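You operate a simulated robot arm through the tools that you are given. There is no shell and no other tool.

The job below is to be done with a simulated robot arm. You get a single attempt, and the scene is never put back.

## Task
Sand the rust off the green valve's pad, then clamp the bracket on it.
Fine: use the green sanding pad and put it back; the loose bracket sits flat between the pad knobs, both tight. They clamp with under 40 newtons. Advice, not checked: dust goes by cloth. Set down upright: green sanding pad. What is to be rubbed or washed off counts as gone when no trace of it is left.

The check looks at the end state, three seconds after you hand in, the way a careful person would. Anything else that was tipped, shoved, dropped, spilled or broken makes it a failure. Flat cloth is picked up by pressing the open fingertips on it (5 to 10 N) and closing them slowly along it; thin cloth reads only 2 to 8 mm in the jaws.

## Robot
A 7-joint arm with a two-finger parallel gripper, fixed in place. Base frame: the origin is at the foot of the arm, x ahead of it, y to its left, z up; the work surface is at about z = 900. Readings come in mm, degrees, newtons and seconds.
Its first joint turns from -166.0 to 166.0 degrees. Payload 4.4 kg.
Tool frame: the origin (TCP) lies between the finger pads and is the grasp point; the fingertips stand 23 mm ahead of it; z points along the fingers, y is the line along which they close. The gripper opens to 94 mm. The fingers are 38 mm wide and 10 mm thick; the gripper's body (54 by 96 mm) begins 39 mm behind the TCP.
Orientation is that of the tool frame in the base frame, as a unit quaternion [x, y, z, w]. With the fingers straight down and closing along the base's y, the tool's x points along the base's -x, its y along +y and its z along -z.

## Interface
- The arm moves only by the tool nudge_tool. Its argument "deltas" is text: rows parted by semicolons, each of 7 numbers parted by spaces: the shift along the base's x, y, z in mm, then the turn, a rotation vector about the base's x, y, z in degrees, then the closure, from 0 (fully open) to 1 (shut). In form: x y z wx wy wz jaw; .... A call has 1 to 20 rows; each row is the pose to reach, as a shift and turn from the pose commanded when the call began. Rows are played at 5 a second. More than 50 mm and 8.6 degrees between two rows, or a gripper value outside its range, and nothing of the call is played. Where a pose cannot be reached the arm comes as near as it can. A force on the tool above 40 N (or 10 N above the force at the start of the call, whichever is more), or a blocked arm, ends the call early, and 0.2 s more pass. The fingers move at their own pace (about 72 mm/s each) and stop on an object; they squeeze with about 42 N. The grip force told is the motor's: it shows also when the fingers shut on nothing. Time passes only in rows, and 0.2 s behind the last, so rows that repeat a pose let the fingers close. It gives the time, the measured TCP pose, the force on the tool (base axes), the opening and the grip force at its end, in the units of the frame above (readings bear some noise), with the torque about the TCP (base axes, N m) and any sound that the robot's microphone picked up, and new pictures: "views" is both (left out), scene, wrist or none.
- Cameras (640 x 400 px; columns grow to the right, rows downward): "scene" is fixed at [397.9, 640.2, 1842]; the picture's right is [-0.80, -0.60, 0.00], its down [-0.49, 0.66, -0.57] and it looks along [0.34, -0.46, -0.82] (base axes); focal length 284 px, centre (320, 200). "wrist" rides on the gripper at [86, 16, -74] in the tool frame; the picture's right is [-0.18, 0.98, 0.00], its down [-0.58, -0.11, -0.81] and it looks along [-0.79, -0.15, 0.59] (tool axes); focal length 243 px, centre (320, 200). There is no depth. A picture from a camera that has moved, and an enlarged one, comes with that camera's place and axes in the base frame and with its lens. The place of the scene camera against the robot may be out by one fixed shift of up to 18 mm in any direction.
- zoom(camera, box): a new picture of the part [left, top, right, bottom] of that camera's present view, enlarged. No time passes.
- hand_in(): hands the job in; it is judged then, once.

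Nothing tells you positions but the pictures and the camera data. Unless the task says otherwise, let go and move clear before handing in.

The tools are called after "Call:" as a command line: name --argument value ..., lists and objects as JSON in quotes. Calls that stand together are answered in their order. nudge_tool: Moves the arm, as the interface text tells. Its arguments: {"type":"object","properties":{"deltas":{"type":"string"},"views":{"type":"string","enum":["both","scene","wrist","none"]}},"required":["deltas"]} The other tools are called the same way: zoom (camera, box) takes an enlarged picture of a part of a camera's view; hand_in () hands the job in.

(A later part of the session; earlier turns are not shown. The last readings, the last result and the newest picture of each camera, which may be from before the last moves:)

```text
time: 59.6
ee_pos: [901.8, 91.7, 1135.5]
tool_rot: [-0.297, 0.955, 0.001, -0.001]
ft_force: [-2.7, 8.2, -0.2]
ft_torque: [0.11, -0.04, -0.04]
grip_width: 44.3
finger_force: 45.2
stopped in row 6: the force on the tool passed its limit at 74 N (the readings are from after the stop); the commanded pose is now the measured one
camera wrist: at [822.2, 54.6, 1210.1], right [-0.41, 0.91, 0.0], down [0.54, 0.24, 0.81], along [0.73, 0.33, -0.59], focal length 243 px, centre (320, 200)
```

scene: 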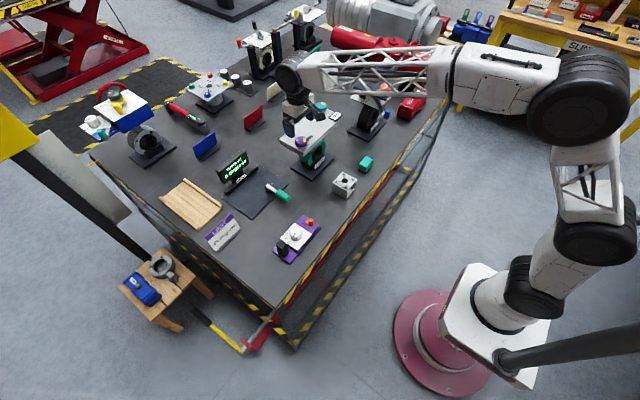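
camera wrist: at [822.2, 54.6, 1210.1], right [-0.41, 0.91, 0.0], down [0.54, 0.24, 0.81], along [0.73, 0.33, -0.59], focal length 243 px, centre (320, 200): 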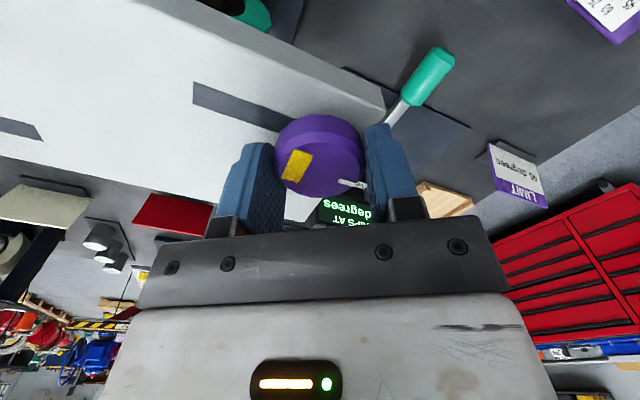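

Turning counter-clockwise hit a hard stop at the original angle, so the knob swings from 0° (start) to about 50° clockwise. I'll turn it clockwise to that end and then check whether it slides with a moderate push.

Call:
nudge_tool --deltas "0 0 0 0 0 -8 0.6; 0 0 0 0 0 -16 0.6; 0 0 0 0 0 -24 0.6; 0 0 0 0 0 -32 0.6; 0 0 0 0 0 -40 0.6" --views "wrist"

Call:
zoom --camera "wrist" --box '[190, 60, 450, 220]'

```text
time: 60.8
ee_pos: [903.3, 89.8, 1134.2]
tool_rot: [0.048, 0.999, 0.001, 0.0]
ft_force: [18.3, -24.2, -3.0]
ft_torque: [-0.58, -0.19, 0.06]
grip_width: 45.2
finger_force: 44.9
camera wrist: at [818.2, 113.5, 1210.0], right [0.28, 0.96, 0.0], down [0.57, -0.17, 0.81], along [0.77, -0.22, -0.59], focal length 243 px, centre (320, 200)
```

wrist: 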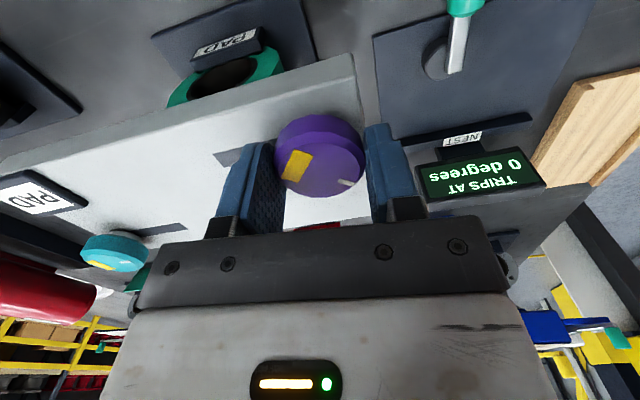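

```text
2.46 times, centred on (320, 140) of wrist
camera zoom: at [818.2, 113.5, 1210.0], right [0.28, 0.96, 0.0], down [0.57, -0.17, 0.81], along [0.77, -0.22, -0.59], focal length 597 px, centre (320, 348)
```

zoom: 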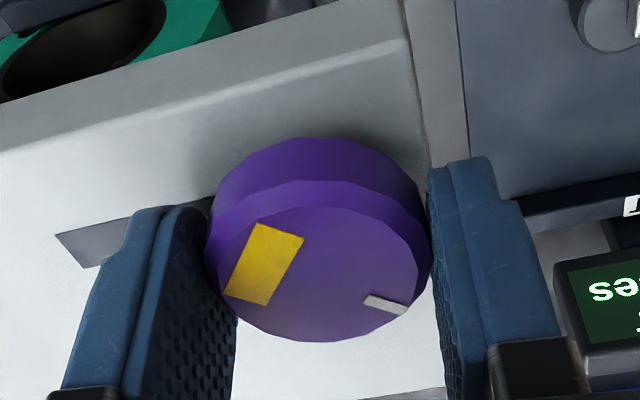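

Call:
nudge_tool --deltas "0.7 -1.0 0 0 0 0 0.6; 0.7 -1.0 0 0 0 -6 0.6; 0.7 -1.0 0 0 0 -12 0.6; 0.7 -1.0 0 0 0 -18 0.6" --views "wrist"

Call:
zoom --camera "wrist" --box '[190, 60, 450, 220]'

```text
time: 61.8
ee_pos: [901.6, 89.2, 1133.8]
tool_rot: [0.203, 0.979, 0.001, 0.0]
ft_force: [-35.0, -18.6, 3.8]
ft_torque: [-0.26, 0.36, 0.13]
grip_width: 44.6
finger_force: 45.1
camera wrist: at [829.7, 137.6, 1210.1], right [0.56, 0.83, 0.0], down [0.49, -0.33, 0.8], along [0.67, -0.45, -0.59], focal length 243 px, centre (320, 200)
```

wrist: 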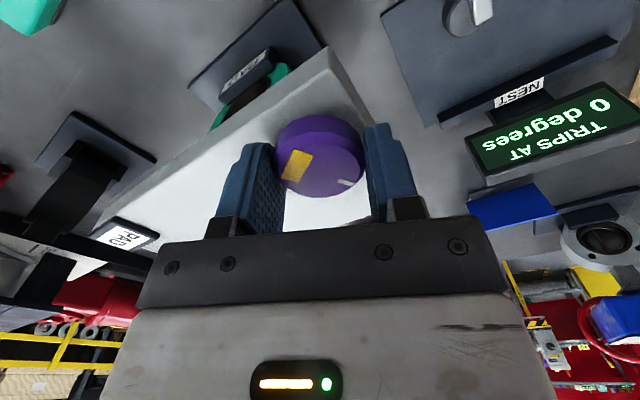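

```text
2.46 times, centred on (320, 140) of wrist
camera zoom: at [829.7, 137.6, 1210.1], right [0.56, 0.83, 0.0], down [0.49, -0.33, 0.8], along [0.67, -0.45, -0.59], focal length 597 px, centre (320, 348)
```

zoom: 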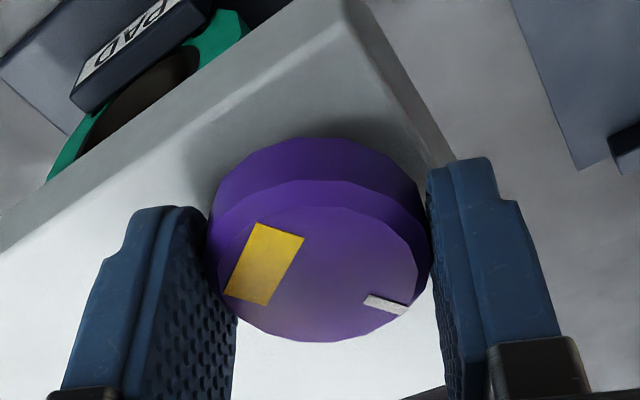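

Call:
nudge_tool --deltas "-1.0 -0.5 0 0 0 0 0.6; -1.0 -0.5 0 0 0 -5 0.6; -1.0 -0.5 0 0 0 -10 0.6" --views "wrist"

Call:
zoom --camera "wrist" --box '[190, 60, 450, 220]'

```text
time: 62.6
ee_pos: [902.0, 89.2, 1134.3]
tool_rot: [0.287, 0.958, 0.001, 0.001]
ft_force: [0.4, -15.5, 5.2]
ft_torque: [-0.39, -0.2, 0.48]
grip_width: 44.4
finger_force: 45.4
camera wrist: at [839.2, 148.8, 1209.8], right [0.7, 0.72, 0.0], down [0.42, -0.41, 0.81], along [0.58, -0.56, -0.59], focal length 243 px, centre (320, 200)
```

wrist: 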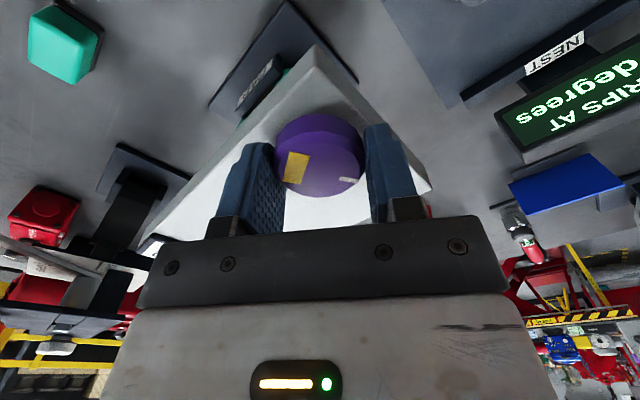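

```text
2.46 times, centred on (320, 140) of wrist
camera zoom: at [839.2, 148.8, 1209.8], right [0.7, 0.72, 0.0], down [0.42, -0.41, 0.81], along [0.58, -0.56, -0.59], focal length 597 px, centre (320, 348)
```

zoom: 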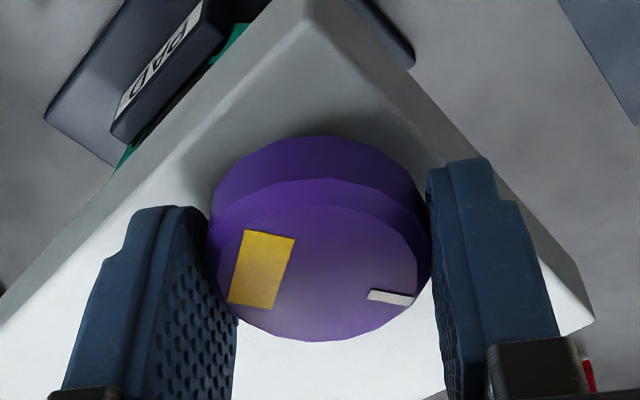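

The knob hits its clockwise stop at about 52°. Still holding it, I'll test a slide toward -y with a bit more force in this turned state.

Call:
nudge_tool --deltas "0 -0.7 -0.3 0 0 3 0.6; 0 -1.4 -0.3 0 0 3 0.6; 0 -2.0 -0.3 0 0 3 0.6" --views "none"

```text
time: 63.4
ee_pos: [902.6, 87.6, 1134.9]
tool_rot: [0.26, 0.965, 0.002, 0.0]
ft_force: [27.0, 29.1, 3.7]
ft_torque: [0.01, -1.0, -0.11]
grip_width: 44.4
finger_force: 45.3
```

Call:
nudge_tool --deltas "1.2 0 0 0 0 0 0.6; 1.2 -0.3 0 0 0 0 0.6; 1.2 -0.5 0 0 0 0 0.6; 1.2 -0.5 0 0 0 0 0.6" --views "none"

```text
time: 64.0
ee_pos: [903.0, 89.1, 1134.9]
tool_rot: [0.261, 0.965, 0.003, -0.001]
ft_force: [-2.4, 13.0, -1.1]
ft_torque: [0.24, 0.39, -0.01]
grip_width: 44.1
finger_force: 44.7
stopped in row 3: the force on the tool passed its limit at 53 N (the readings are from after the stop); the commanded pose is now the measured one
```

It resists more than 50 N, so the knobs don't slide in either state. I'll check whether the knob moves vertically (press) while still held.

Call:
nudge_tool --deltas "0 0 -0.7 0 0 0 0.6; 0 0 -1.4 0 0 0 0.6" --views "none"

```text
time: 64.6
ee_pos: [902.0, 90.0, 1135.1]
tool_rot: [0.261, 0.965, 0.002, -0.001]
ft_force: [-18.6, 27.8, 15.7]
ft_torque: [0.46, 0.83, -0.07]
grip_width: 44.2
finger_force: 45.2
```

Call:
nudge_tool --deltas "0 0 0 0 0 0 0.4; 0 0 0 0 0 0 0.1; 0 0 0 0 0 0 0; 0 0 20 0 0 0 0; 0 0 45 0 0 8 0; 0 0 70 0 0 16 0; 0 0 70 0 0 24 0; 0 0 70 0 0 30 0; 0 0 70 0 0 30 0"

Call:
zoom --camera "wrist" --box '[190, 40, 450, 220]'

Call:
zoom --camera "scene" --box '[285, 125, 325, 155]'

```text
time: 66.6
ee_pos: [901.3, 86.9, 1203.3]
tool_rot: [0.002, 1.0, 0.002, -0.002]
ft_force: [0.7, 0.0, -0.3]
ft_torque: [0.02, -0.01, -0.01]
grip_width: 94.0
finger_force: 0.0
camera wrist: at [816.0, 103.2, 1278.2], right [0.19, 0.98, 0.0], down [0.58, -0.11, 0.8], along [0.79, -0.15, -0.59], focal length 243 px, centre (320, 200)
```

scene: 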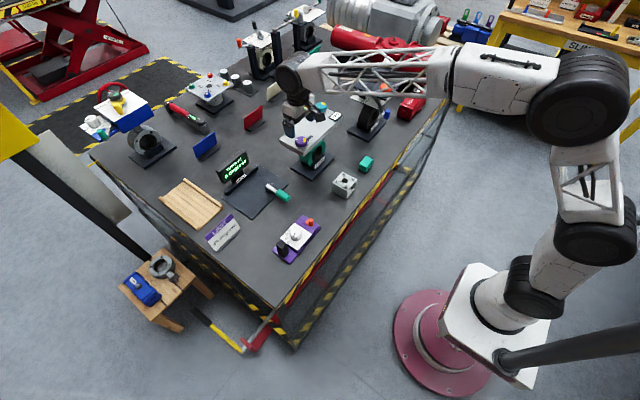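
wrist: 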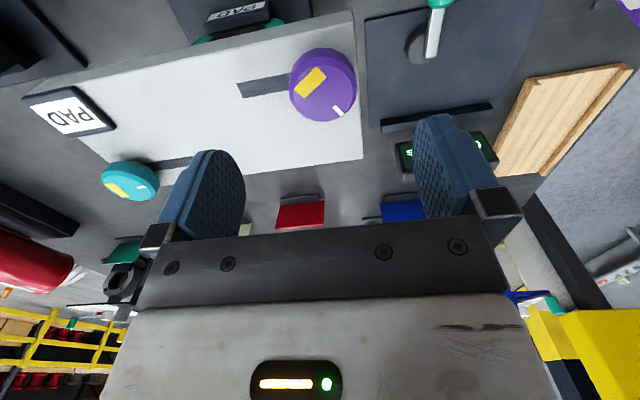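

```text
2.22 times, centred on (320, 130) of wrist
camera zoom: at [816.0, 103.2, 1278.2], right [0.19, 0.98, 0.0], down [0.58, -0.11, 0.8], along [0.79, -0.15, -0.59], focal length 539 px, centre (320, 356)
```

zoom: 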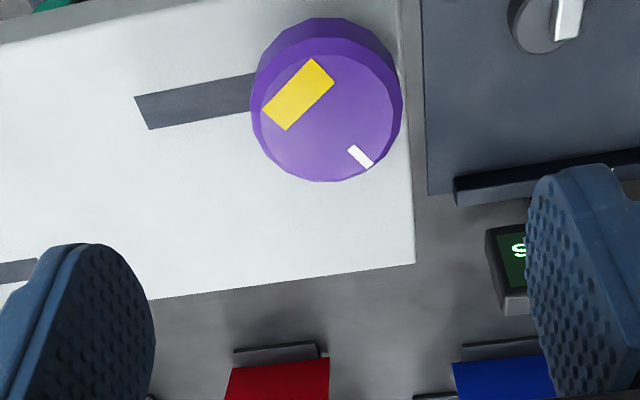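

```text
13.33 times, centred on (305, 140) of scene
camera zoom: at [397.9, 640.2, 1842.0], right [-0.8, -0.6, 0.0], down [-0.49, 0.66, -0.57], along [0.34, -0.46, -0.82], focal length 3790 px, centre (520, 1000)
```

zoom: 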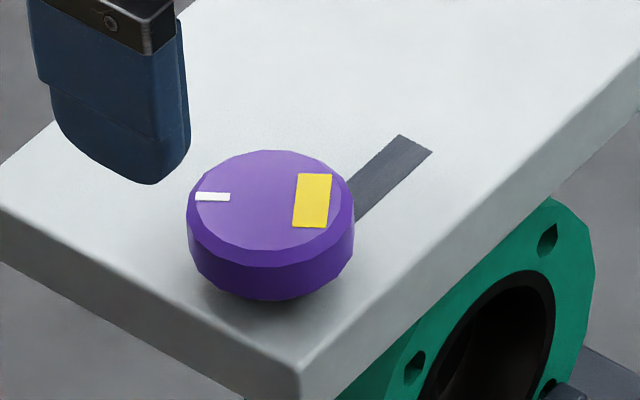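

The knob hasn't translated at all (identical picture), so it only turns: 0° at the start and about 52° clockwise at the stop, which should be "tight". I'll turn it back to its start for now, so I can place the bracket first and tighten afterward.

Call:
nudge_tool --deltas "0 3 0 0 0 -8 0; 0 3 0 0 0 -16 0; 0 3 0 0 0 -24 0; 0 3 0 0 0 -32 0; 0 3 0 0 0 -40 0; 0 3 -20 0 0 -45 0; 0 3 -42 0 0 -45 0; 0 3 -60 0 0 -45 0; 0 3 -68 0 0 -45 0.3; 0 3 -68 0 0 -45 0.42; 0 3 -68 0 0 -45 0.5; 0 3 -68 0 0 -45 0.56; 0 3 -68 0 0 -45 0.6" --views "wrist"

```text
time: 69.4
ee_pos: [900.6, 91.8, 1135.7]
tool_rot: [0.385, 0.923, 0.002, -0.001]
ft_force: [-15.5, -17.9, 2.3]
ft_torque: [-0.21, 0.28, 0.03]
grip_width: 47.7
finger_force: 11.1
camera wrist: at [851.8, 163.4, 1210.3], right [0.83, 0.56, 0.0], down [0.33, -0.49, 0.8], along [0.45, -0.67, -0.59], focal length 243 px, centre (320, 200)
```

wrist: 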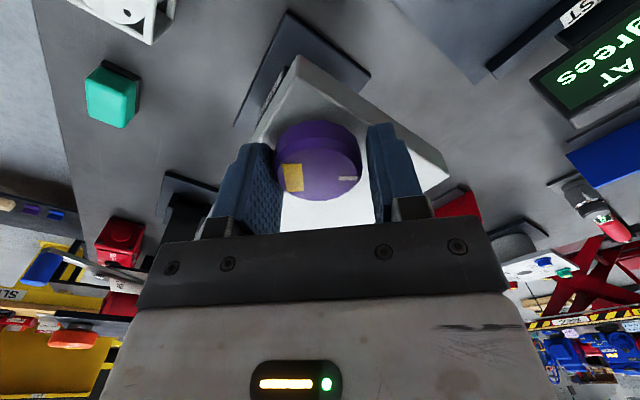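

The grip is about 2 mm off-centre along the closing axis, so I'll correct that before turning.

Call:
nudge_tool --deltas "-0.7 -0.7 0 0 0 0 0.56; -1.3 -1.3 0 0 0 0 0.56; -1.3 -1.3 0 0 0 0 0.6; -1.3 -1.3 0 0 0 0 0.6" --views "none"

```text
time: 70.4
ee_pos: [899.9, 90.0, 1135.3]
tool_rot: [0.385, 0.923, 0.002, 0.0]
ft_force: [-11.3, -14.5, 1.6]
ft_torque: [-0.21, 0.15, 0.04]
grip_width: 45.7
finger_force: 8.5
```

Call:
nudge_tool --deltas "-0.6 -0.7 0 0 0 0 0.6; -0.9 -1.0 0 0 0 0 0.6; -0.9 -1.0 0 0 0 0 0.65" --views "none"

```text
time: 71.2
ee_pos: [900.3, 90.9, 1135.3]
tool_rot: [0.385, 0.923, 0.002, -0.001]
ft_force: [-2.5, 10.9, -1.1]
ft_torque: [-0.2, -0.53, 0.0]
grip_width: 44.7
finger_force: 45.0
```

Firmly gripped now. Turning counter-clockwise back toward the start.

Call:
nudge_tool --deltas "0 0.3 0 0 0 8 0.65; 0 0.3 0 0 0 16 0.65; 0 0.3 0 0 0 24 0.65; 0 0.3 0 0 0 32 0.65; 0 0.3 0 0 0 40 0.65" --views "none"

```text
time: 72.4
ee_pos: [900.1, 91.4, 1134.6]
tool_rot: [0.046, 0.999, 0.001, -0.001]
ft_force: [-27.5, 22.6, -4.9]
ft_torque: [0.19, -0.12, -0.05]
grip_width: 44.4
finger_force: 45.2
```

Call:
nudge_tool --deltas "-0.9 0.8 0 0 0 0 0.65; -0.9 0.8 0 0 0 4 0.65; -0.9 0.8 0 0 0 8 0.65" --views "wrist"

Call:
zoom --camera "wrist" --box '[190, 60, 450, 220]'

```text
time: 73.2
ee_pos: [898.9, 89.7, 1135.6]
tool_rot: [-0.024, 1.0, 0.001, -0.001]
ft_force: [32.1, 11.9, -11.2]
ft_torque: [-0.1, -1.02, 0.0]
grip_width: 44.5
finger_force: 45.5
camera wrist: at [812.6, 101.1, 1210.2], right [0.14, 0.99, 0.0], down [0.59, -0.08, 0.81], along [0.8, -0.11, -0.59], focal length 243 px, centre (320, 200)
```

wrist: 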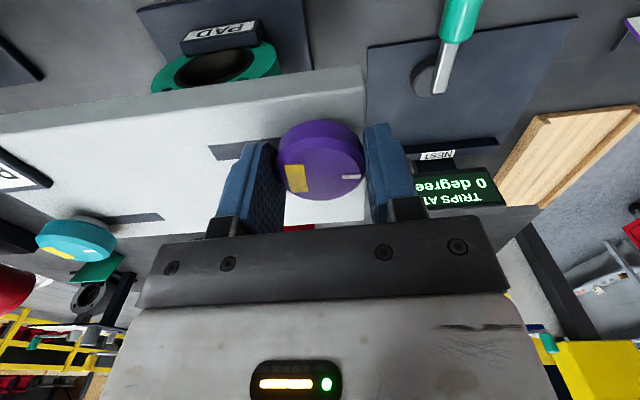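

```text
2.46 times, centred on (320, 140) of wrist
camera zoom: at [812.6, 101.1, 1210.2], right [0.14, 0.99, 0.0], down [0.59, -0.08, 0.81], along [0.8, -0.11, -0.59], focal length 597 px, centre (320, 348)
```

zoom: 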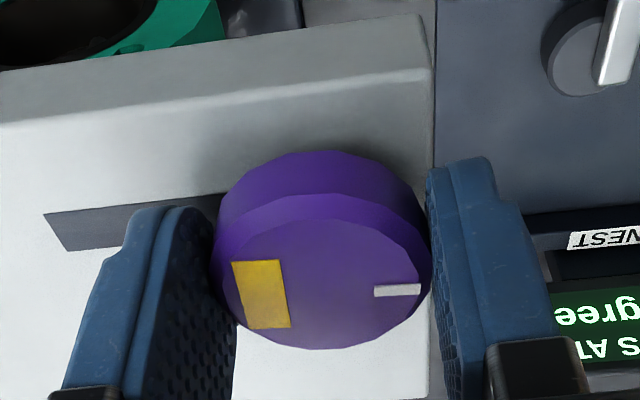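

The purple knob is back at its start position. I'll release it, retreat and go over to the bracket.

Call:
nudge_tool --deltas "0 0 0 0 0 0 0.4; 0 0 0 0 0 0 0.2; 0 0 0 0 0 0 0; 0 0 20 0 0 0 0; 0 0 50 0 0 0 0; -10 -5 70 0 0 -1.4 0; -45 -20 70 0 0 -2.7 0; -85 -36 70 0 0 -2.7 0; -125 -50 65 0 0 -2.7 0; -155 -60 40 0 0 -2.7 0; -155 -60 0 0 0 -2.7 0; -155 -60 -40 0 0 -2.7 0; -155 -60 -75 0 0 -2.7 0; -155 -60 -100 0 0 -2.7 0; -155 -60 -100 0 0 -2.7 0"

Call:
zoom --camera "wrist" --box '[200, 20, 440, 200]'

Call:
zoom --camera "scene" --box '[285, 90, 345, 155]'

```text
time: 76.4
ee_pos: [743.5, 30.7, 1036.4]
tool_rot: [0.0, 1.0, 0.002, -0.001]
ft_force: [-0.1, -0.4, 1.2]
ft_torque: [0.02, -0.01, 0.02]
grip_width: 94.1
finger_force: 0.0
camera wrist: at [657.2, 45.9, 1109.9], right [0.18, 0.98, 0.0], down [0.58, -0.11, 0.8], along [0.79, -0.15, -0.59], focal length 243 px, centre (320, 200)
```

scene: 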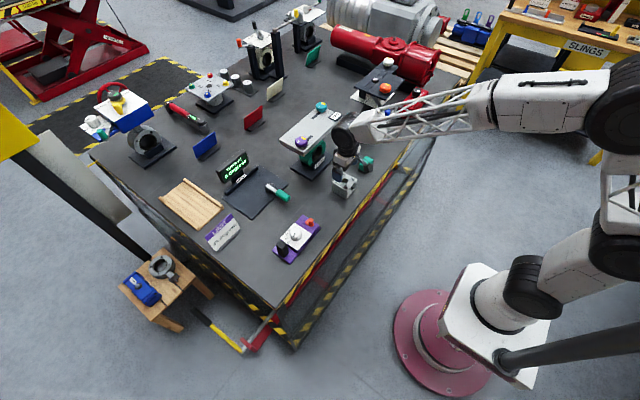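
wrist: 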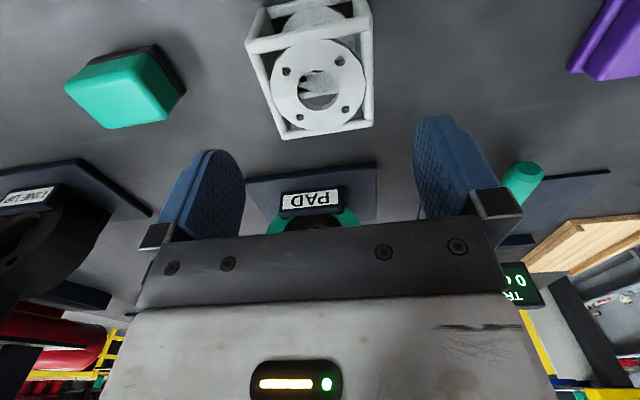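

```text
2.22 times, centred on (320, 110) of wrist
camera zoom: at [657.2, 45.9, 1109.9], right [0.18, 0.98, 0.0], down [0.58, -0.11, 0.8], along [0.79, -0.15, -0.59], focal length 539 px, centre (320, 400)
```

zoom: 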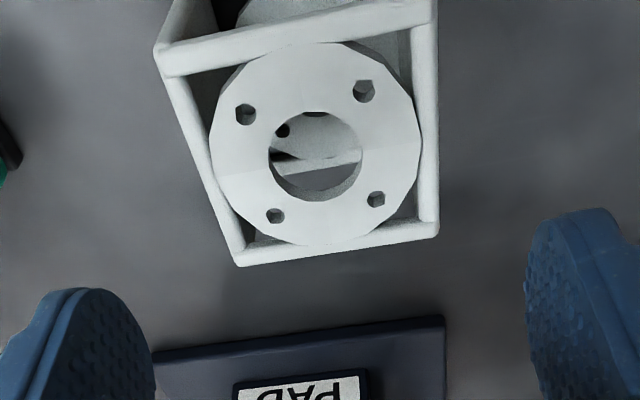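

```text
6.15 times, centred on (315, 122) of scene
camera zoom: at [397.9, 640.2, 1842.0], right [-0.8, -0.6, 0.0], down [-0.49, 0.66, -0.57], along [0.34, -0.46, -0.82], focal length 1749 px, centre (351, 677)
```

zoom: 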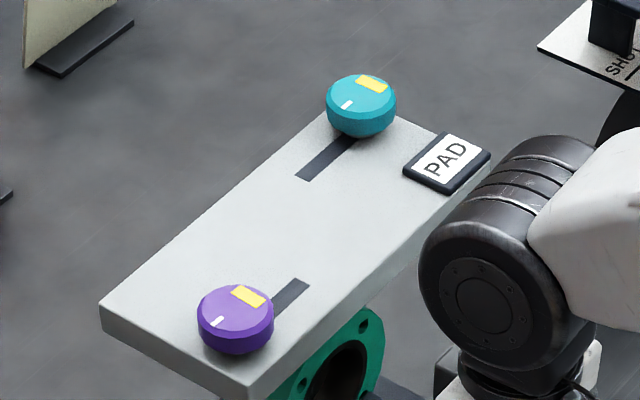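

The bracket's top is centred at about (743.5,29), nearly under the TCP. I'll descend and grip its two solid ±y walls.

Call:
nudge_tool --deltas "0 -1.3 -25 0 0 0 0; 0 -1.3 -50 0 0 0 0; 0 -1.3 -72 0 0 0 0; 0 -1.3 -88 0 0 0 0; 0 -1.3 -97 0 0 0 0; 0 -1.3 -100 0 0 0 0; 0 -1.3 -100 0 0 0 0.1; 0 -1.3 -100 0 0 0 0.18; 0 -1.3 -100 0 0 0 0.22"

Call:
zoom --camera "wrist" --box '[180, 40, 460, 230]'

```text
time: 78.4
ee_pos: [744.9, 29.4, 934.5]
tool_rot: [0.0, 1.0, 0.002, -0.001]
ft_force: [0.5, 0.6, 0.5]
ft_torque: [-0.01, -0.02, 0.01]
grip_width: 73.6
finger_force: 0.0
camera wrist: at [659.6, 44.7, 1009.7], right [0.18, 0.98, 0.0], down [0.58, -0.11, 0.8], along [0.79, -0.15, -0.59], focal length 243 px, centre (320, 200)
```

scene: 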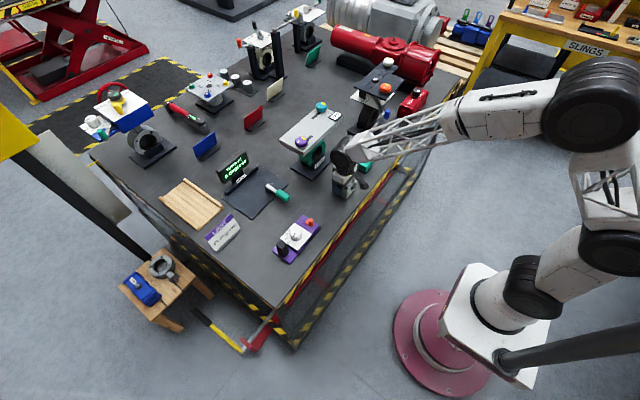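
wrist: 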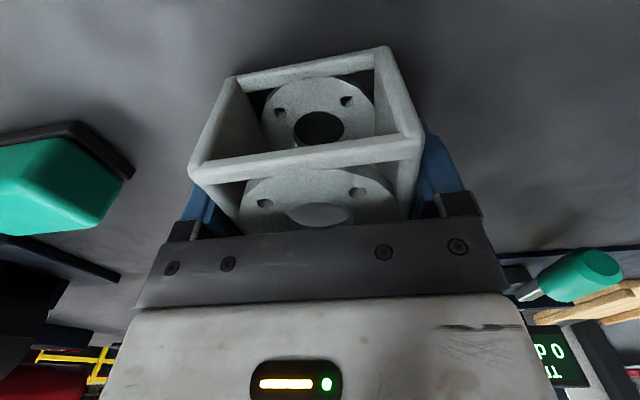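

```text
2.11 times, centred on (320, 135) of wrist
camera zoom: at [659.6, 44.7, 1009.7], right [0.18, 0.98, 0.0], down [0.58, -0.11, 0.8], along [0.79, -0.15, -0.59], focal length 511 px, centre (320, 337)
```

zoom: 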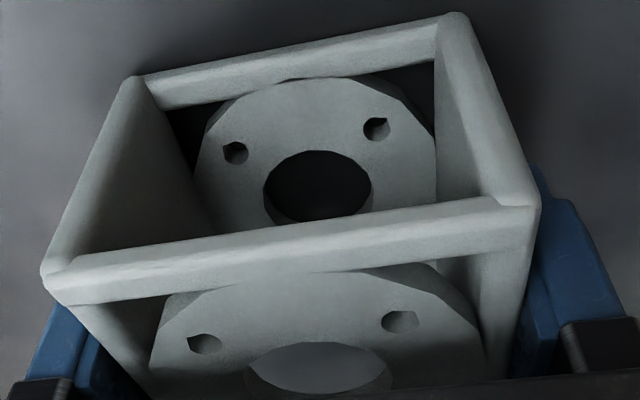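

Call:
nudge_tool --deltas "0 0 0 0 0 0 0.24; 0 0 0 0 0 0 0.26; 0 0 0 0 0 0 0.28; 0 0 0 0 0 0 0.32; 0 0 0 0 0 0 0.38" --views "none"

```text
time: 79.6
ee_pos: [745.3, 30.3, 934.5]
tool_rot: [-0.001, 1.0, 0.002, -0.001]
ft_force: [0.3, 6.6, 3.6]
ft_torque: [-0.03, 0.12, -0.09]
grip_width: 70.0
finger_force: 42.1
```

The bracket is gripped (70.0 mm, 42 N). I'll lift it and carry it above the centre of the plate, between the knobs.

Call:
nudge_tool --deltas "0 0 12 0 0 0 0.38; 0 0 40 0 0 0 0.38; 0 0 80 0 0 0 0.38; 0 -5 120 0 0 0 0.38; 0 -12 160 0 0 0 0.38; 0 -20 200 0 0 0 0.38; 0 -28 240 0 0 0 0.38; 10 -36 272 0 0 0 0.38; 40 -39.4 282 0 0 0 0.38; 80 -39.4 282 0 0 0 0.38; 120 -39.4 282 0 0 0 0.38; 155 -39.4 282 0 0 0 0.38; 178 -39.4 282 0 0 0 0.38; 186.4 -39.4 282 0 0 0 0.38; 186.4 -39.4 282 0 0 0 0.38"

Call:
zoom --camera "scene" --box '[265, 80, 365, 160]'

Call:
zoom --camera "wrist" --box '[100, 0, 540, 230]'

```text
time: 82.8
ee_pos: [930.4, -9.7, 1218.0]
tool_rot: [0.0, 1.0, 0.002, -0.001]
ft_force: [1.4, 0.2, -4.1]
ft_torque: [-0.01, -0.05, -0.04]
grip_width: 69.9
finger_force: 41.3
camera wrist: at [844.9, 5.5, 1294.3], right [0.18, 0.98, 0.0], down [0.58, -0.11, 0.8], along [0.79, -0.15, -0.59], focal length 243 px, centre (320, 200)
```

scene: 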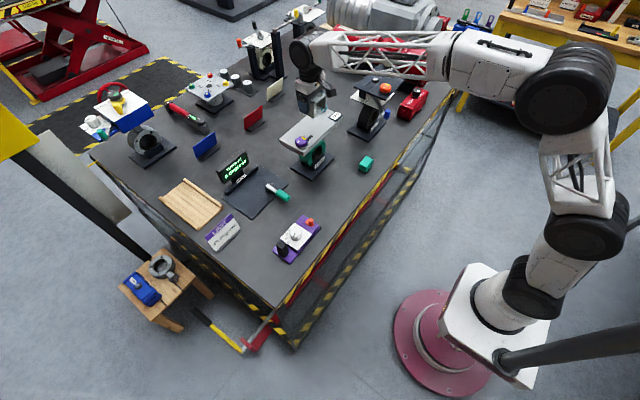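
wrist: 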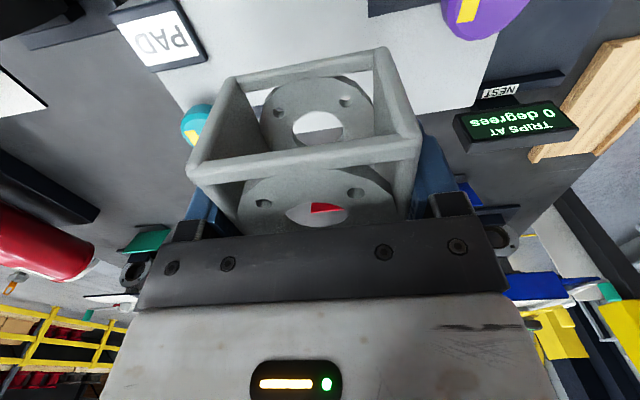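

```text
5.00 times, centred on (315, 120) of scene
camera zoom: at [397.9, 640.2, 1842.0], right [-0.8, -0.6, 0.0], down [-0.49, 0.66, -0.57], along [0.34, -0.46, -0.82], focal length 1421 px, centre (345, 600)
```

zoom: 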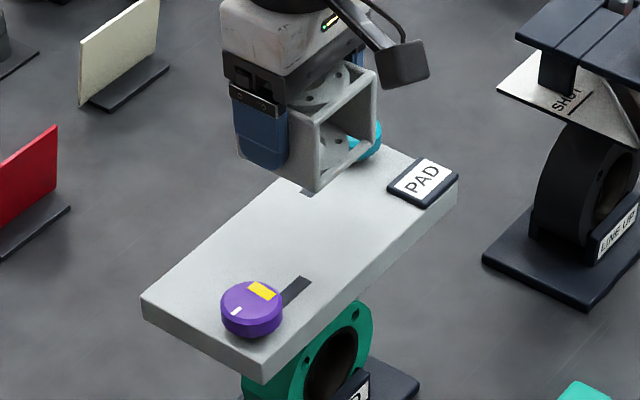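

```text
1.45 times, centred on (320, 115) of wrist
camera zoom: at [844.9, 5.5, 1294.3], right [0.18, 0.98, 0.0], down [0.58, -0.11, 0.8], along [0.79, -0.15, -0.59], focal length 353 px, centre (320, 324)
```

zoom: 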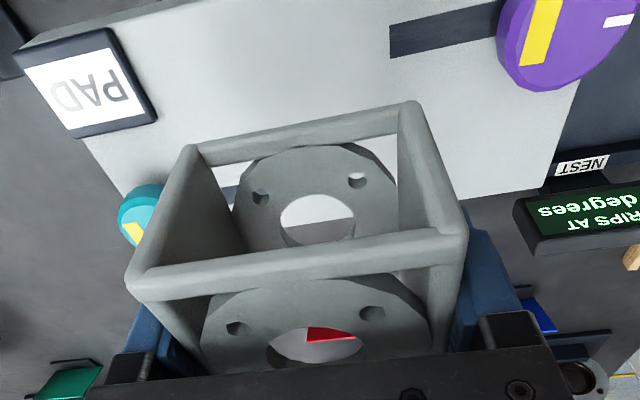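

The bracket hangs level above the plate. I'll lower it, first to just above the surface.

Call:
nudge_tool --deltas "0.5 0 -20 0 0 0 0.38; 0.5 0 -40 0 0 0 0.38; 0.5 0 -58 0 0 0 0.38; 0.5 0 -68 0 0 0 0.38; 0.5 0 -70 0 0 0 0.38; 0.5 0 -70 0 0 0 0.38"

Call:
zoom --camera "scene" --box '[265, 80, 365, 160]'

Call:
zoom --camera "wrist" --box '[100, 0, 540, 230]'

```text
time: 84.2
ee_pos: [930.2, -12.2, 1147.5]
tool_rot: [-0.001, 1.0, 0.003, -0.003]
ft_force: [0.6, 0.0, -4.9]
ft_torque: [-0.01, 0.01, -0.04]
grip_width: 70.4
finger_force: 41.6
camera wrist: at [845.2, 4.1, 1222.8], right [0.18, 0.98, 0.0], down [0.58, -0.11, 0.8], along [0.79, -0.15, -0.59], focal length 243 px, centre (320, 200)
```

scene: 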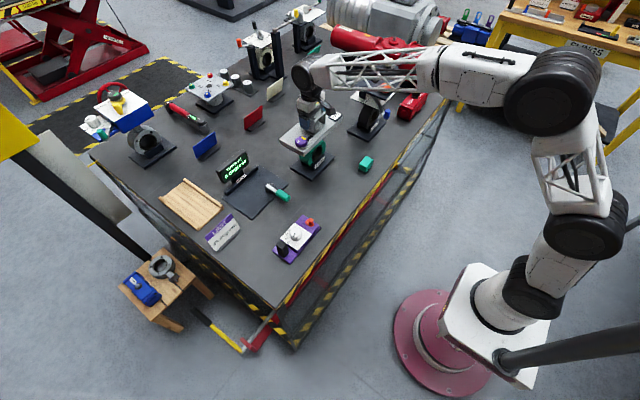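
wrist: 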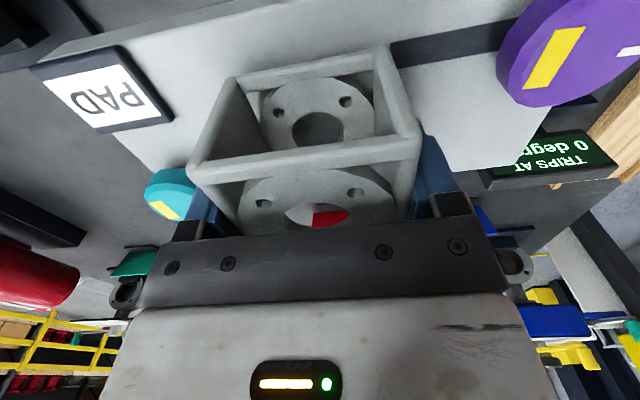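

```text
5.00 times, centred on (315, 120) of scene
camera zoom: at [397.9, 640.2, 1842.0], right [-0.8, -0.6, 0.0], down [-0.49, 0.66, -0.57], along [0.34, -0.46, -0.82], focal length 1421 px, centre (345, 600)
```

zoom: 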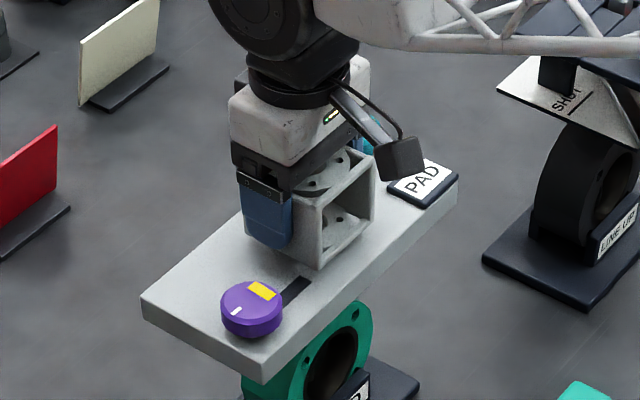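

```text
1.45 times, centred on (320, 115) of wrist
camera zoom: at [845.2, 4.1, 1222.8], right [0.18, 0.98, 0.0], down [0.58, -0.11, 0.8], along [0.79, -0.15, -0.59], focal length 353 px, centre (320, 324)
```

zoom: 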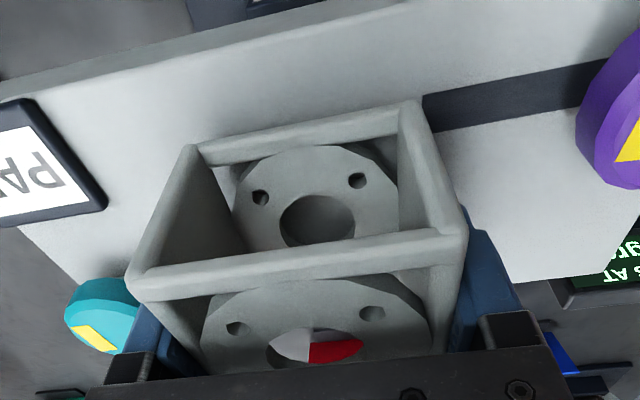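

The bracket is about 8 mm above the plate and well placed. I'll lower slowly to contact.

Call:
nudge_tool --deltas "0 0 -2 -0.2 -0.1 0 0.38; 0 0 -4 -0.2 -0.1 0 0.38; 0 0 -5 -0.2 -0.1 0 0.38" --views "none"

```text
time: 85.0
ee_pos: [930.1, -12.0, 1143.0]
tool_rot: [-0.001, 1.0, -0.001, 0.0]
ft_force: [-0.6, -0.1, -4.5]
ft_torque: [0.0, -0.02, -0.05]
grip_width: 70.0
finger_force: 41.8
```

Call:
nudge_tool --deltas "0 0 -1 0 0 0 0.38; 0 0 -2 0 0 0 0.38" --views "none"

```text
time: 85.6
ee_pos: [930.4, -10.9, 1139.6]
tool_rot: [0.0, 1.0, 0.0, 0.0]
ft_force: [-1.2, -0.4, -2.6]
ft_torque: [0.03, 0.04, 0.03]
grip_width: 69.8
finger_force: 41.8
```

Call:
nudge_tool --deltas "0 0 -0.5 0 0 0 0.38; 0 0 -1 0 0 0 0.38" --views "none"

```text
time: 86.2
ee_pos: [930.2, -10.1, 1139.4]
tool_rot: [0.0, 1.0, 0.0, 0.001]
ft_force: [2.6, -0.1, 4.0]
ft_torque: [0.28, 0.26, -0.08]
grip_width: 70.0
finger_force: 42.0
```

Contact reached (~8 N on the plate). I'll open gently and rise clear.

Call:
nudge_tool --deltas "0 0 0 0 0 0 0.24; 0 0 0 0 0 0 0.18; 0 0 0 0 0 0 0.1; 0 0 0 0 0 0 0.05; 0 0 0 0 0 0 0.05; 0 0 15 0 0 0 0.05; 0 0 40 0 0 0 0.05; 0 0 75 0 0 0 0.05; -40 0 95 0 0 0 0; -85 5 105 0 0 0 0; -125 10 110 0 0 0 0; -125 10 110 0 0 0 0"

Call:
zoom --camera "scene" --box '[275, 80, 355, 150]'

Call:
zoom --camera "wrist" --box '[210, 20, 430, 210]'

```text
time: 88.8
ee_pos: [805.9, -2.7, 1249.8]
tool_rot: [0.0, 1.0, 0.0, 0.0]
ft_force: [-0.6, 0.0, 0.2]
ft_torque: [0.0, 0.01, -0.04]
grip_width: 93.9
finger_force: 0.0
camera wrist: at [719.1, 13.1, 1325.1], right [0.18, 0.98, 0.0], down [0.58, -0.11, 0.81], along [0.79, -0.15, -0.59], focal length 243 px, centre (320, 200)
```

scene: 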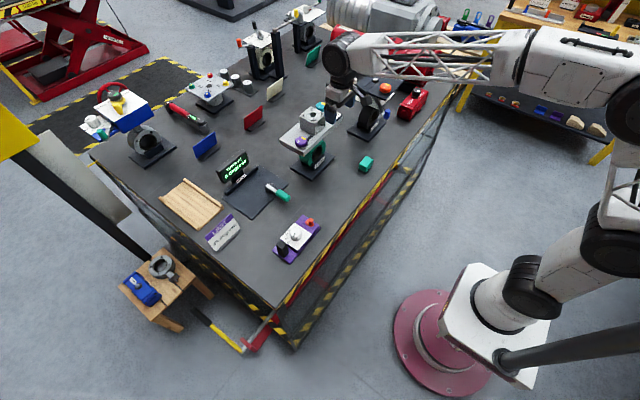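
wrist: 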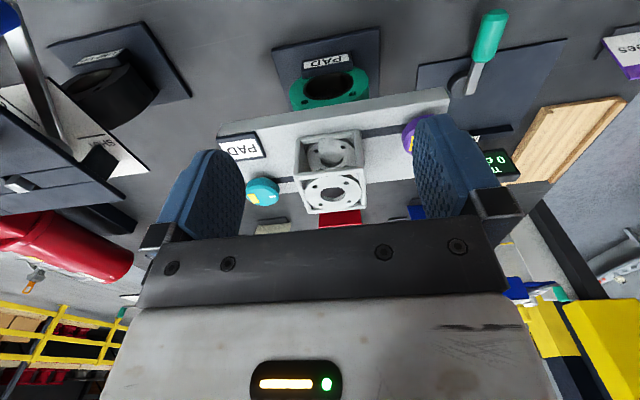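

```text
5.71 times, centred on (315, 115) of scene
camera zoom: at [397.9, 640.2, 1842.0], right [-0.8, -0.6, 0.0], down [-0.49, 0.66, -0.57], along [0.34, -0.46, -0.82], focal length 1624 px, centre (349, 686)
```

zoom: 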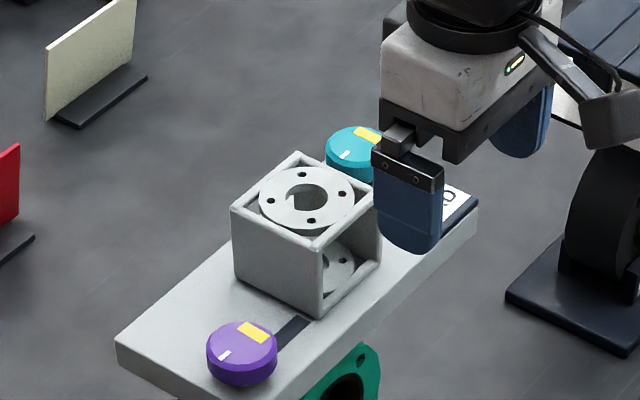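

```text
2.11 times, centred on (320, 115) of wrist
camera zoom: at [719.1, 13.1, 1325.1], right [0.18, 0.98, 0.0], down [0.58, -0.11, 0.81], along [0.79, -0.15, -0.59], focal length 511 px, centre (320, 379)
```

zoom: 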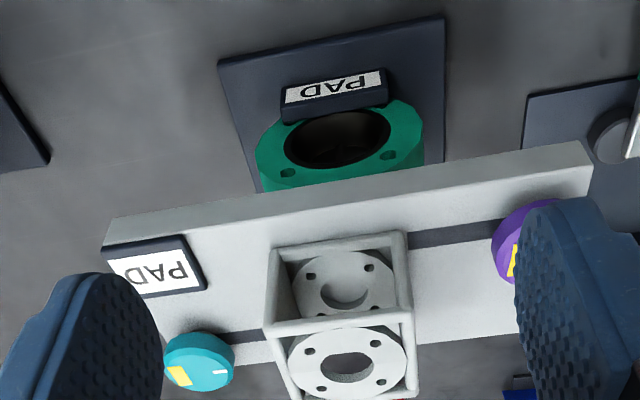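

The bracket sits flat, centred exactly between the two dark strips from the knobs. Now I'll go above the purple knob to tighten it.

Call:
nudge_tool --deltas "20 40 0 0 0 0 0.1; 45 75 0 0 0 0 0.3; 75 92 -10 0 0 0 0.3; 96 92 -30 0 0 0 0.3; 96 92 -45 0 0 0 0.3; 96 92 -45 0 0 0 0.3" --views "wrist"

Call:
zoom --camera "wrist" --box '[190, 40, 450, 220]'

```text
time: 90.2
ee_pos: [901.5, 91.8, 1201.9]
tool_rot: [0.0, 1.0, 0.0, -0.001]
ft_force: [-0.4, 0.3, 0.3]
ft_torque: [-0.02, -0.01, 0.01]
grip_width: 65.8
finger_force: 0.0
camera wrist: at [816.2, 107.6, 1277.9], right [0.18, 0.98, 0.0], down [0.58, -0.11, 0.81], along [0.79, -0.15, -0.59], focal length 243 px, centre (320, 200)
```

wrist: 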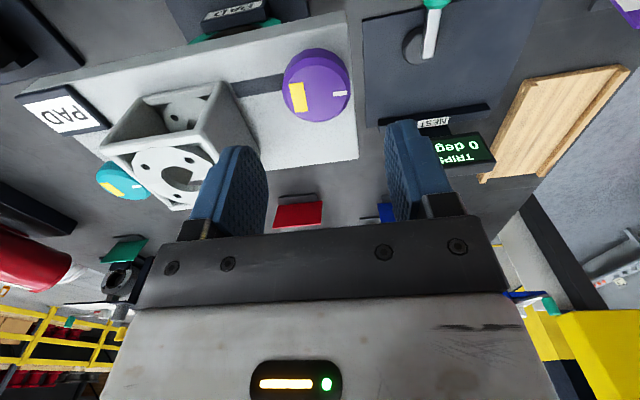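

```text
2.22 times, centred on (320, 130) of wrist
camera zoom: at [816.2, 107.6, 1277.9], right [0.18, 0.98, 0.0], down [0.58, -0.11, 0.81], along [0.79, -0.15, -0.59], focal length 539 px, centre (320, 356)
```

zoom: 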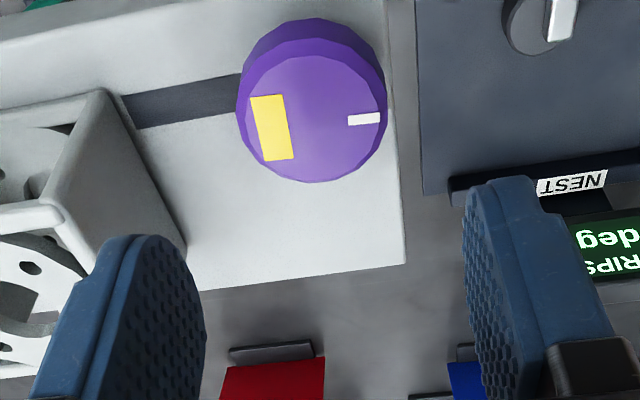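

The knob is about (-2,-1.4) mm from the TCP. I'll correct, descend and grip.

Call:
nudge_tool --deltas "-2 -1.4 -20 0 0 0 0.3; -2 -1.4 -42 0 0 0 0.3; -2 -1.4 -60 0 0 0 0.3; -2 -1.4 -68 0 0 0 0.3; -2 -1.4 -68 0 0 0 0.42; -2 -1.4 -68 0 0 0 0.48; -2 -1.4 -68 0 0 0 0.48" --views "wrist"

Call:
zoom --camera "wrist" --box '[190, 60, 450, 220]'

```text
time: 91.8
ee_pos: [901.3, 89.4, 1136.6]
tool_rot: [0.0, 1.0, 0.0, 0.0]
ft_force: [1.0, -0.1, -0.1]
ft_torque: [0.0, -0.01, -0.02]
grip_width: 48.9
finger_force: 0.0
camera wrist: at [815.0, 105.1, 1212.0], right [0.18, 0.98, 0.0], down [0.58, -0.11, 0.81], along [0.79, -0.15, -0.59], focal length 243 px, centre (320, 200)
```

wrist: 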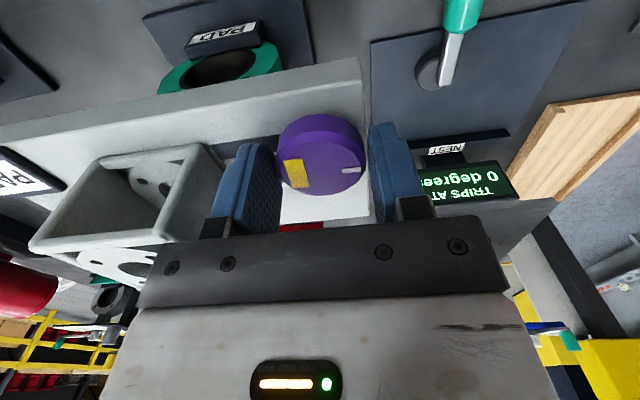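

```text
2.46 times, centred on (320, 140) of wrist
camera zoom: at [815.0, 105.1, 1212.0], right [0.18, 0.98, 0.0], down [0.58, -0.11, 0.81], along [0.79, -0.15, -0.59], focal length 597 px, centre (320, 348)
```

zoom: 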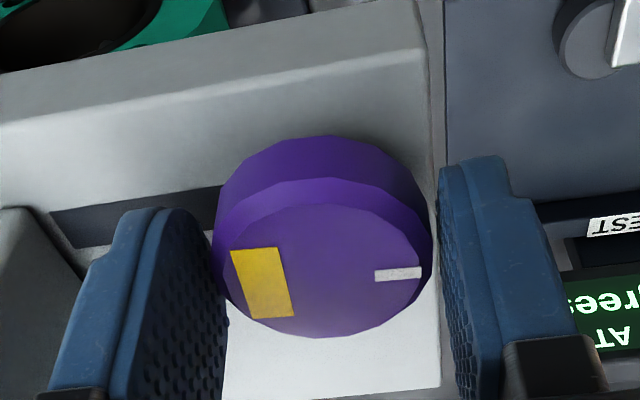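

Nicely centred. Closing the fingers on the knob.

Call:
nudge_tool --deltas "0 0 0 0 0 0 0.52; 0 0 0 0 0 0 0.56; 0 0 0 0 0 0 0.62; 0 0 0 0 0 0 0.62" --views "none"

```text
time: 92.8
ee_pos: [901.1, 89.4, 1137.1]
tool_rot: [0.0, 1.0, 0.0, 0.0]
ft_force: [2.3, 11.7, -0.5]
ft_torque: [0.28, 0.04, 0.0]
grip_width: 44.3
finger_force: 45.7
```

Call:
nudge_tool --deltas "0 0.4 0 0 0 -8 0.62; 0 0.4 0 0 0 -16 0.62; 0 0.4 0 0 0 -24 0.62; 0 0.4 0 0 0 -32 0.62; 0 0.4 0 0 0 -40 0.62" --views "wrist"

Call:
zoom --camera "wrist" --box '[190, 60, 450, 220]'

```text
time: 94.0
ee_pos: [899.9, 89.4, 1137.3]
tool_rot: [0.343, 0.939, 0.0, -0.001]
ft_force: [-12.9, 8.4, 3.8]
ft_torque: [-0.28, -0.53, -0.01]
grip_width: 44.1
finger_force: 45.0
camera wrist: at [845.6, 156.8, 1212.0], right [0.77, 0.63, 0.0], down [0.38, -0.46, 0.81], along [0.51, -0.62, -0.59], focal length 243 px, centre (320, 200)
```

wrist: 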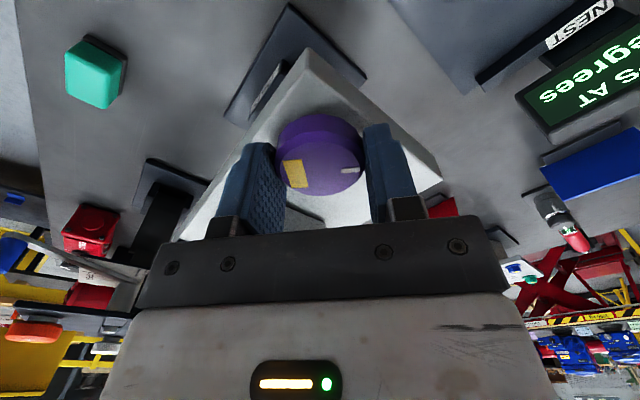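

```text
2.46 times, centred on (320, 140) of wrist
camera zoom: at [845.6, 156.8, 1212.0], right [0.77, 0.63, 0.0], down [0.38, -0.46, 0.81], along [0.51, -0.62, -0.59], focal length 597 px, centre (320, 348)
```

zoom: 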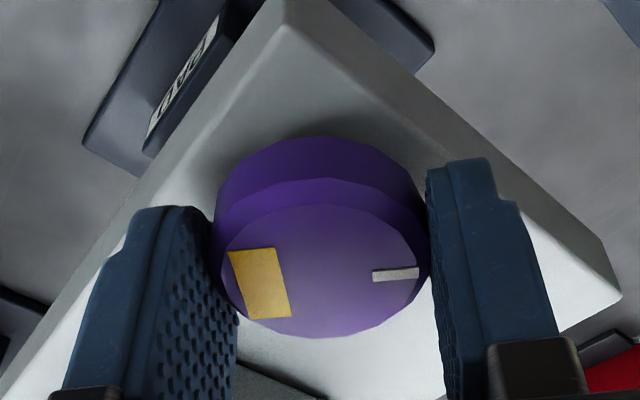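

The knob follows well. Continuing clockwise until the stop.

Call:
nudge_tool --deltas "-0.4 0.2 0 0 0 -5 0.62; -0.4 0.2 0 0 0 -10 0.62; -0.4 0.2 0 0 0 -15 0.62; -0.4 0.2 0 0 0 -18 0.62" --views "wrist"

Call:
zoom --camera "wrist" --box '[190, 60, 450, 220]'

```text
time: 95.0
ee_pos: [900.0, 88.4, 1137.9]
tool_rot: [0.486, 0.874, 0.001, 0.0]
ft_force: [17.0, -9.9, 2.8]
ft_torque: [-0.26, -0.33, 0.0]
grip_width: 44.2
finger_force: 44.8
camera wrist: at [869.0, 170.5, 1212.0], right [0.93, 0.36, 0.0], down [0.21, -0.55, 0.81], along [0.29, -0.75, -0.59], focal length 243 px, centre (320, 200)
```

wrist: 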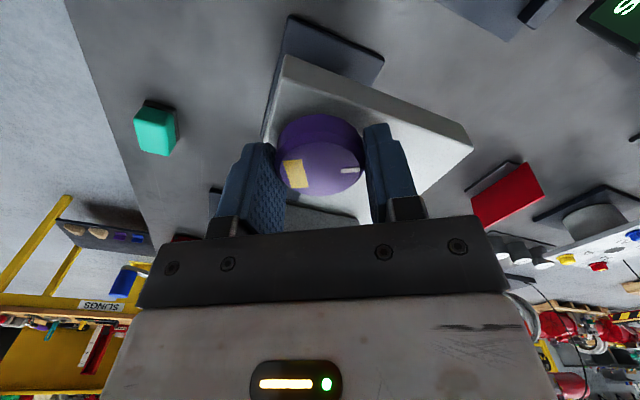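

```text
2.46 times, centred on (320, 140) of wrist
camera zoom: at [869.0, 170.5, 1212.0], right [0.93, 0.36, 0.0], down [0.21, -0.55, 0.81], along [0.29, -0.75, -0.59], focal length 597 px, centre (320, 348)
```

zoom: 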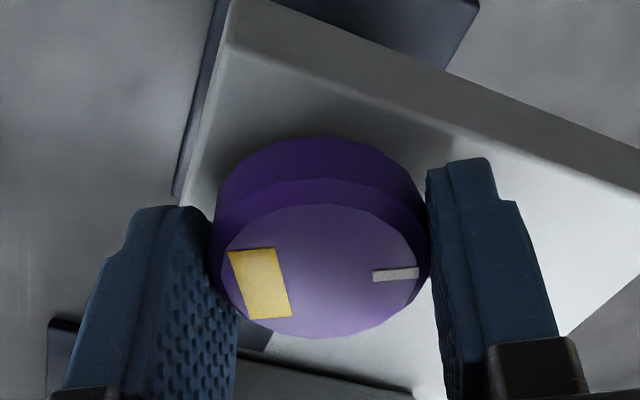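

Already at -58° with no resistance, so the stop is now further on. I'll continue clockwise and watch the torque.

Call:
nudge_tool --deltas "0.3 -0.2 0 0 0 -6 0.62; 0.3 -0.2 0 0 0 -12 0.62; 0.3 -0.2 0 0 0 -16 0.62" --views "wrist"

Call:
zoom --camera "wrist" --box '[190, 60, 450, 220]'

```text
time: 95.8
ee_pos: [900.4, 89.5, 1136.6]
tool_rot: [0.603, 0.798, -0.001, 0.0]
ft_force: [0.1, -26.2, 11.0]
ft_torque: [-0.4, -0.01, 0.03]
grip_width: 43.8
finger_force: 45.2
camera wrist: at [892.6, 176.2, 1212.0], right [1.0, 0.09, 0.0], down [0.05, -0.59, 0.81], along [0.07, -0.8, -0.59], focal length 243 px, centre (320, 200)
```

wrist: 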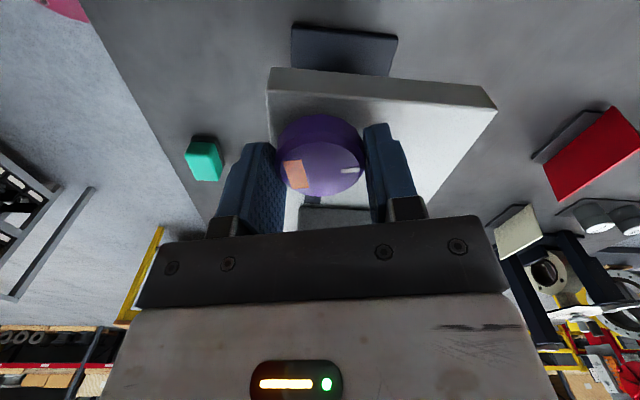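

```text
2.46 times, centred on (320, 140) of wrist
camera zoom: at [892.6, 176.2, 1212.0], right [1.0, 0.09, 0.0], down [0.05, -0.59, 0.81], along [0.07, -0.8, -0.59], focal length 597 px, centre (320, 348)
```

zoom: 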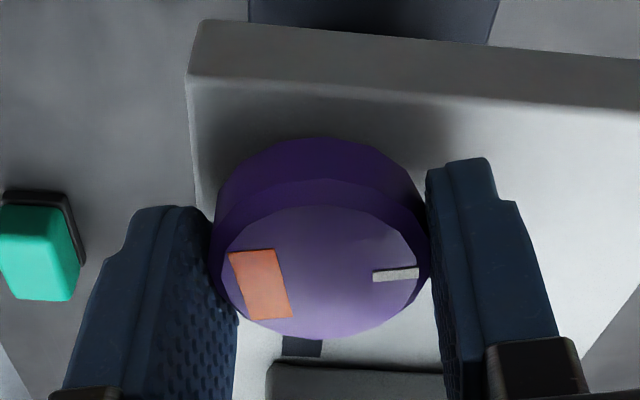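

The patch on the knob changed from yellow to orange, so it's a status indicator. I'll zoom in closely before doing anything else.

Call:
zoom --camera "wrist" --box '[270, 145, 370, 205]'

Call:
zoom --camera "scene" --box '[285, 110, 335, 155]'

```text
6.40 times, centred on (320, 175) of wrist
camera zoom: at [892.6, 176.2, 1212.0], right [1.0, 0.09, 0.0], down [0.05, -0.59, 0.81], along [0.07, -0.8, -0.59], focal length 1553 px, centre (320, 360)
```

zoom: 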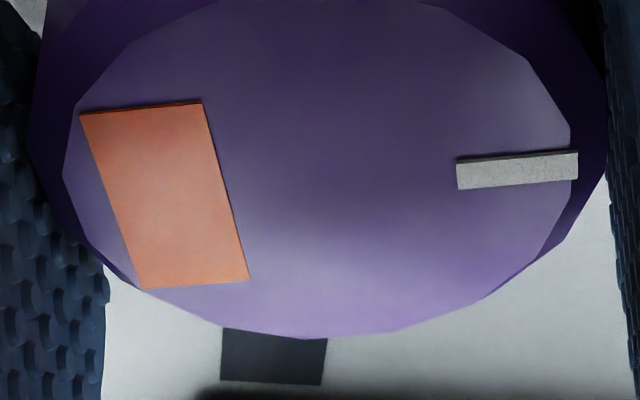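

```text
8.89 times, centred on (310, 132) of scene
camera zoom: at [397.9, 640.2, 1842.0], right [-0.8, -0.6, 0.0], down [-0.49, 0.66, -0.57], along [0.34, -0.46, -0.82], focal length 2526 px, centre (409, 800)
```

zoom: 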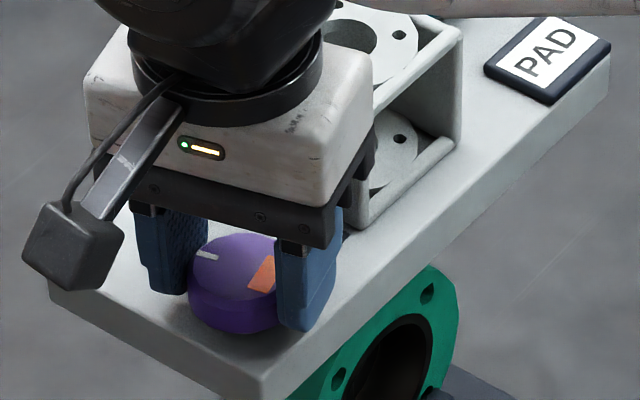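

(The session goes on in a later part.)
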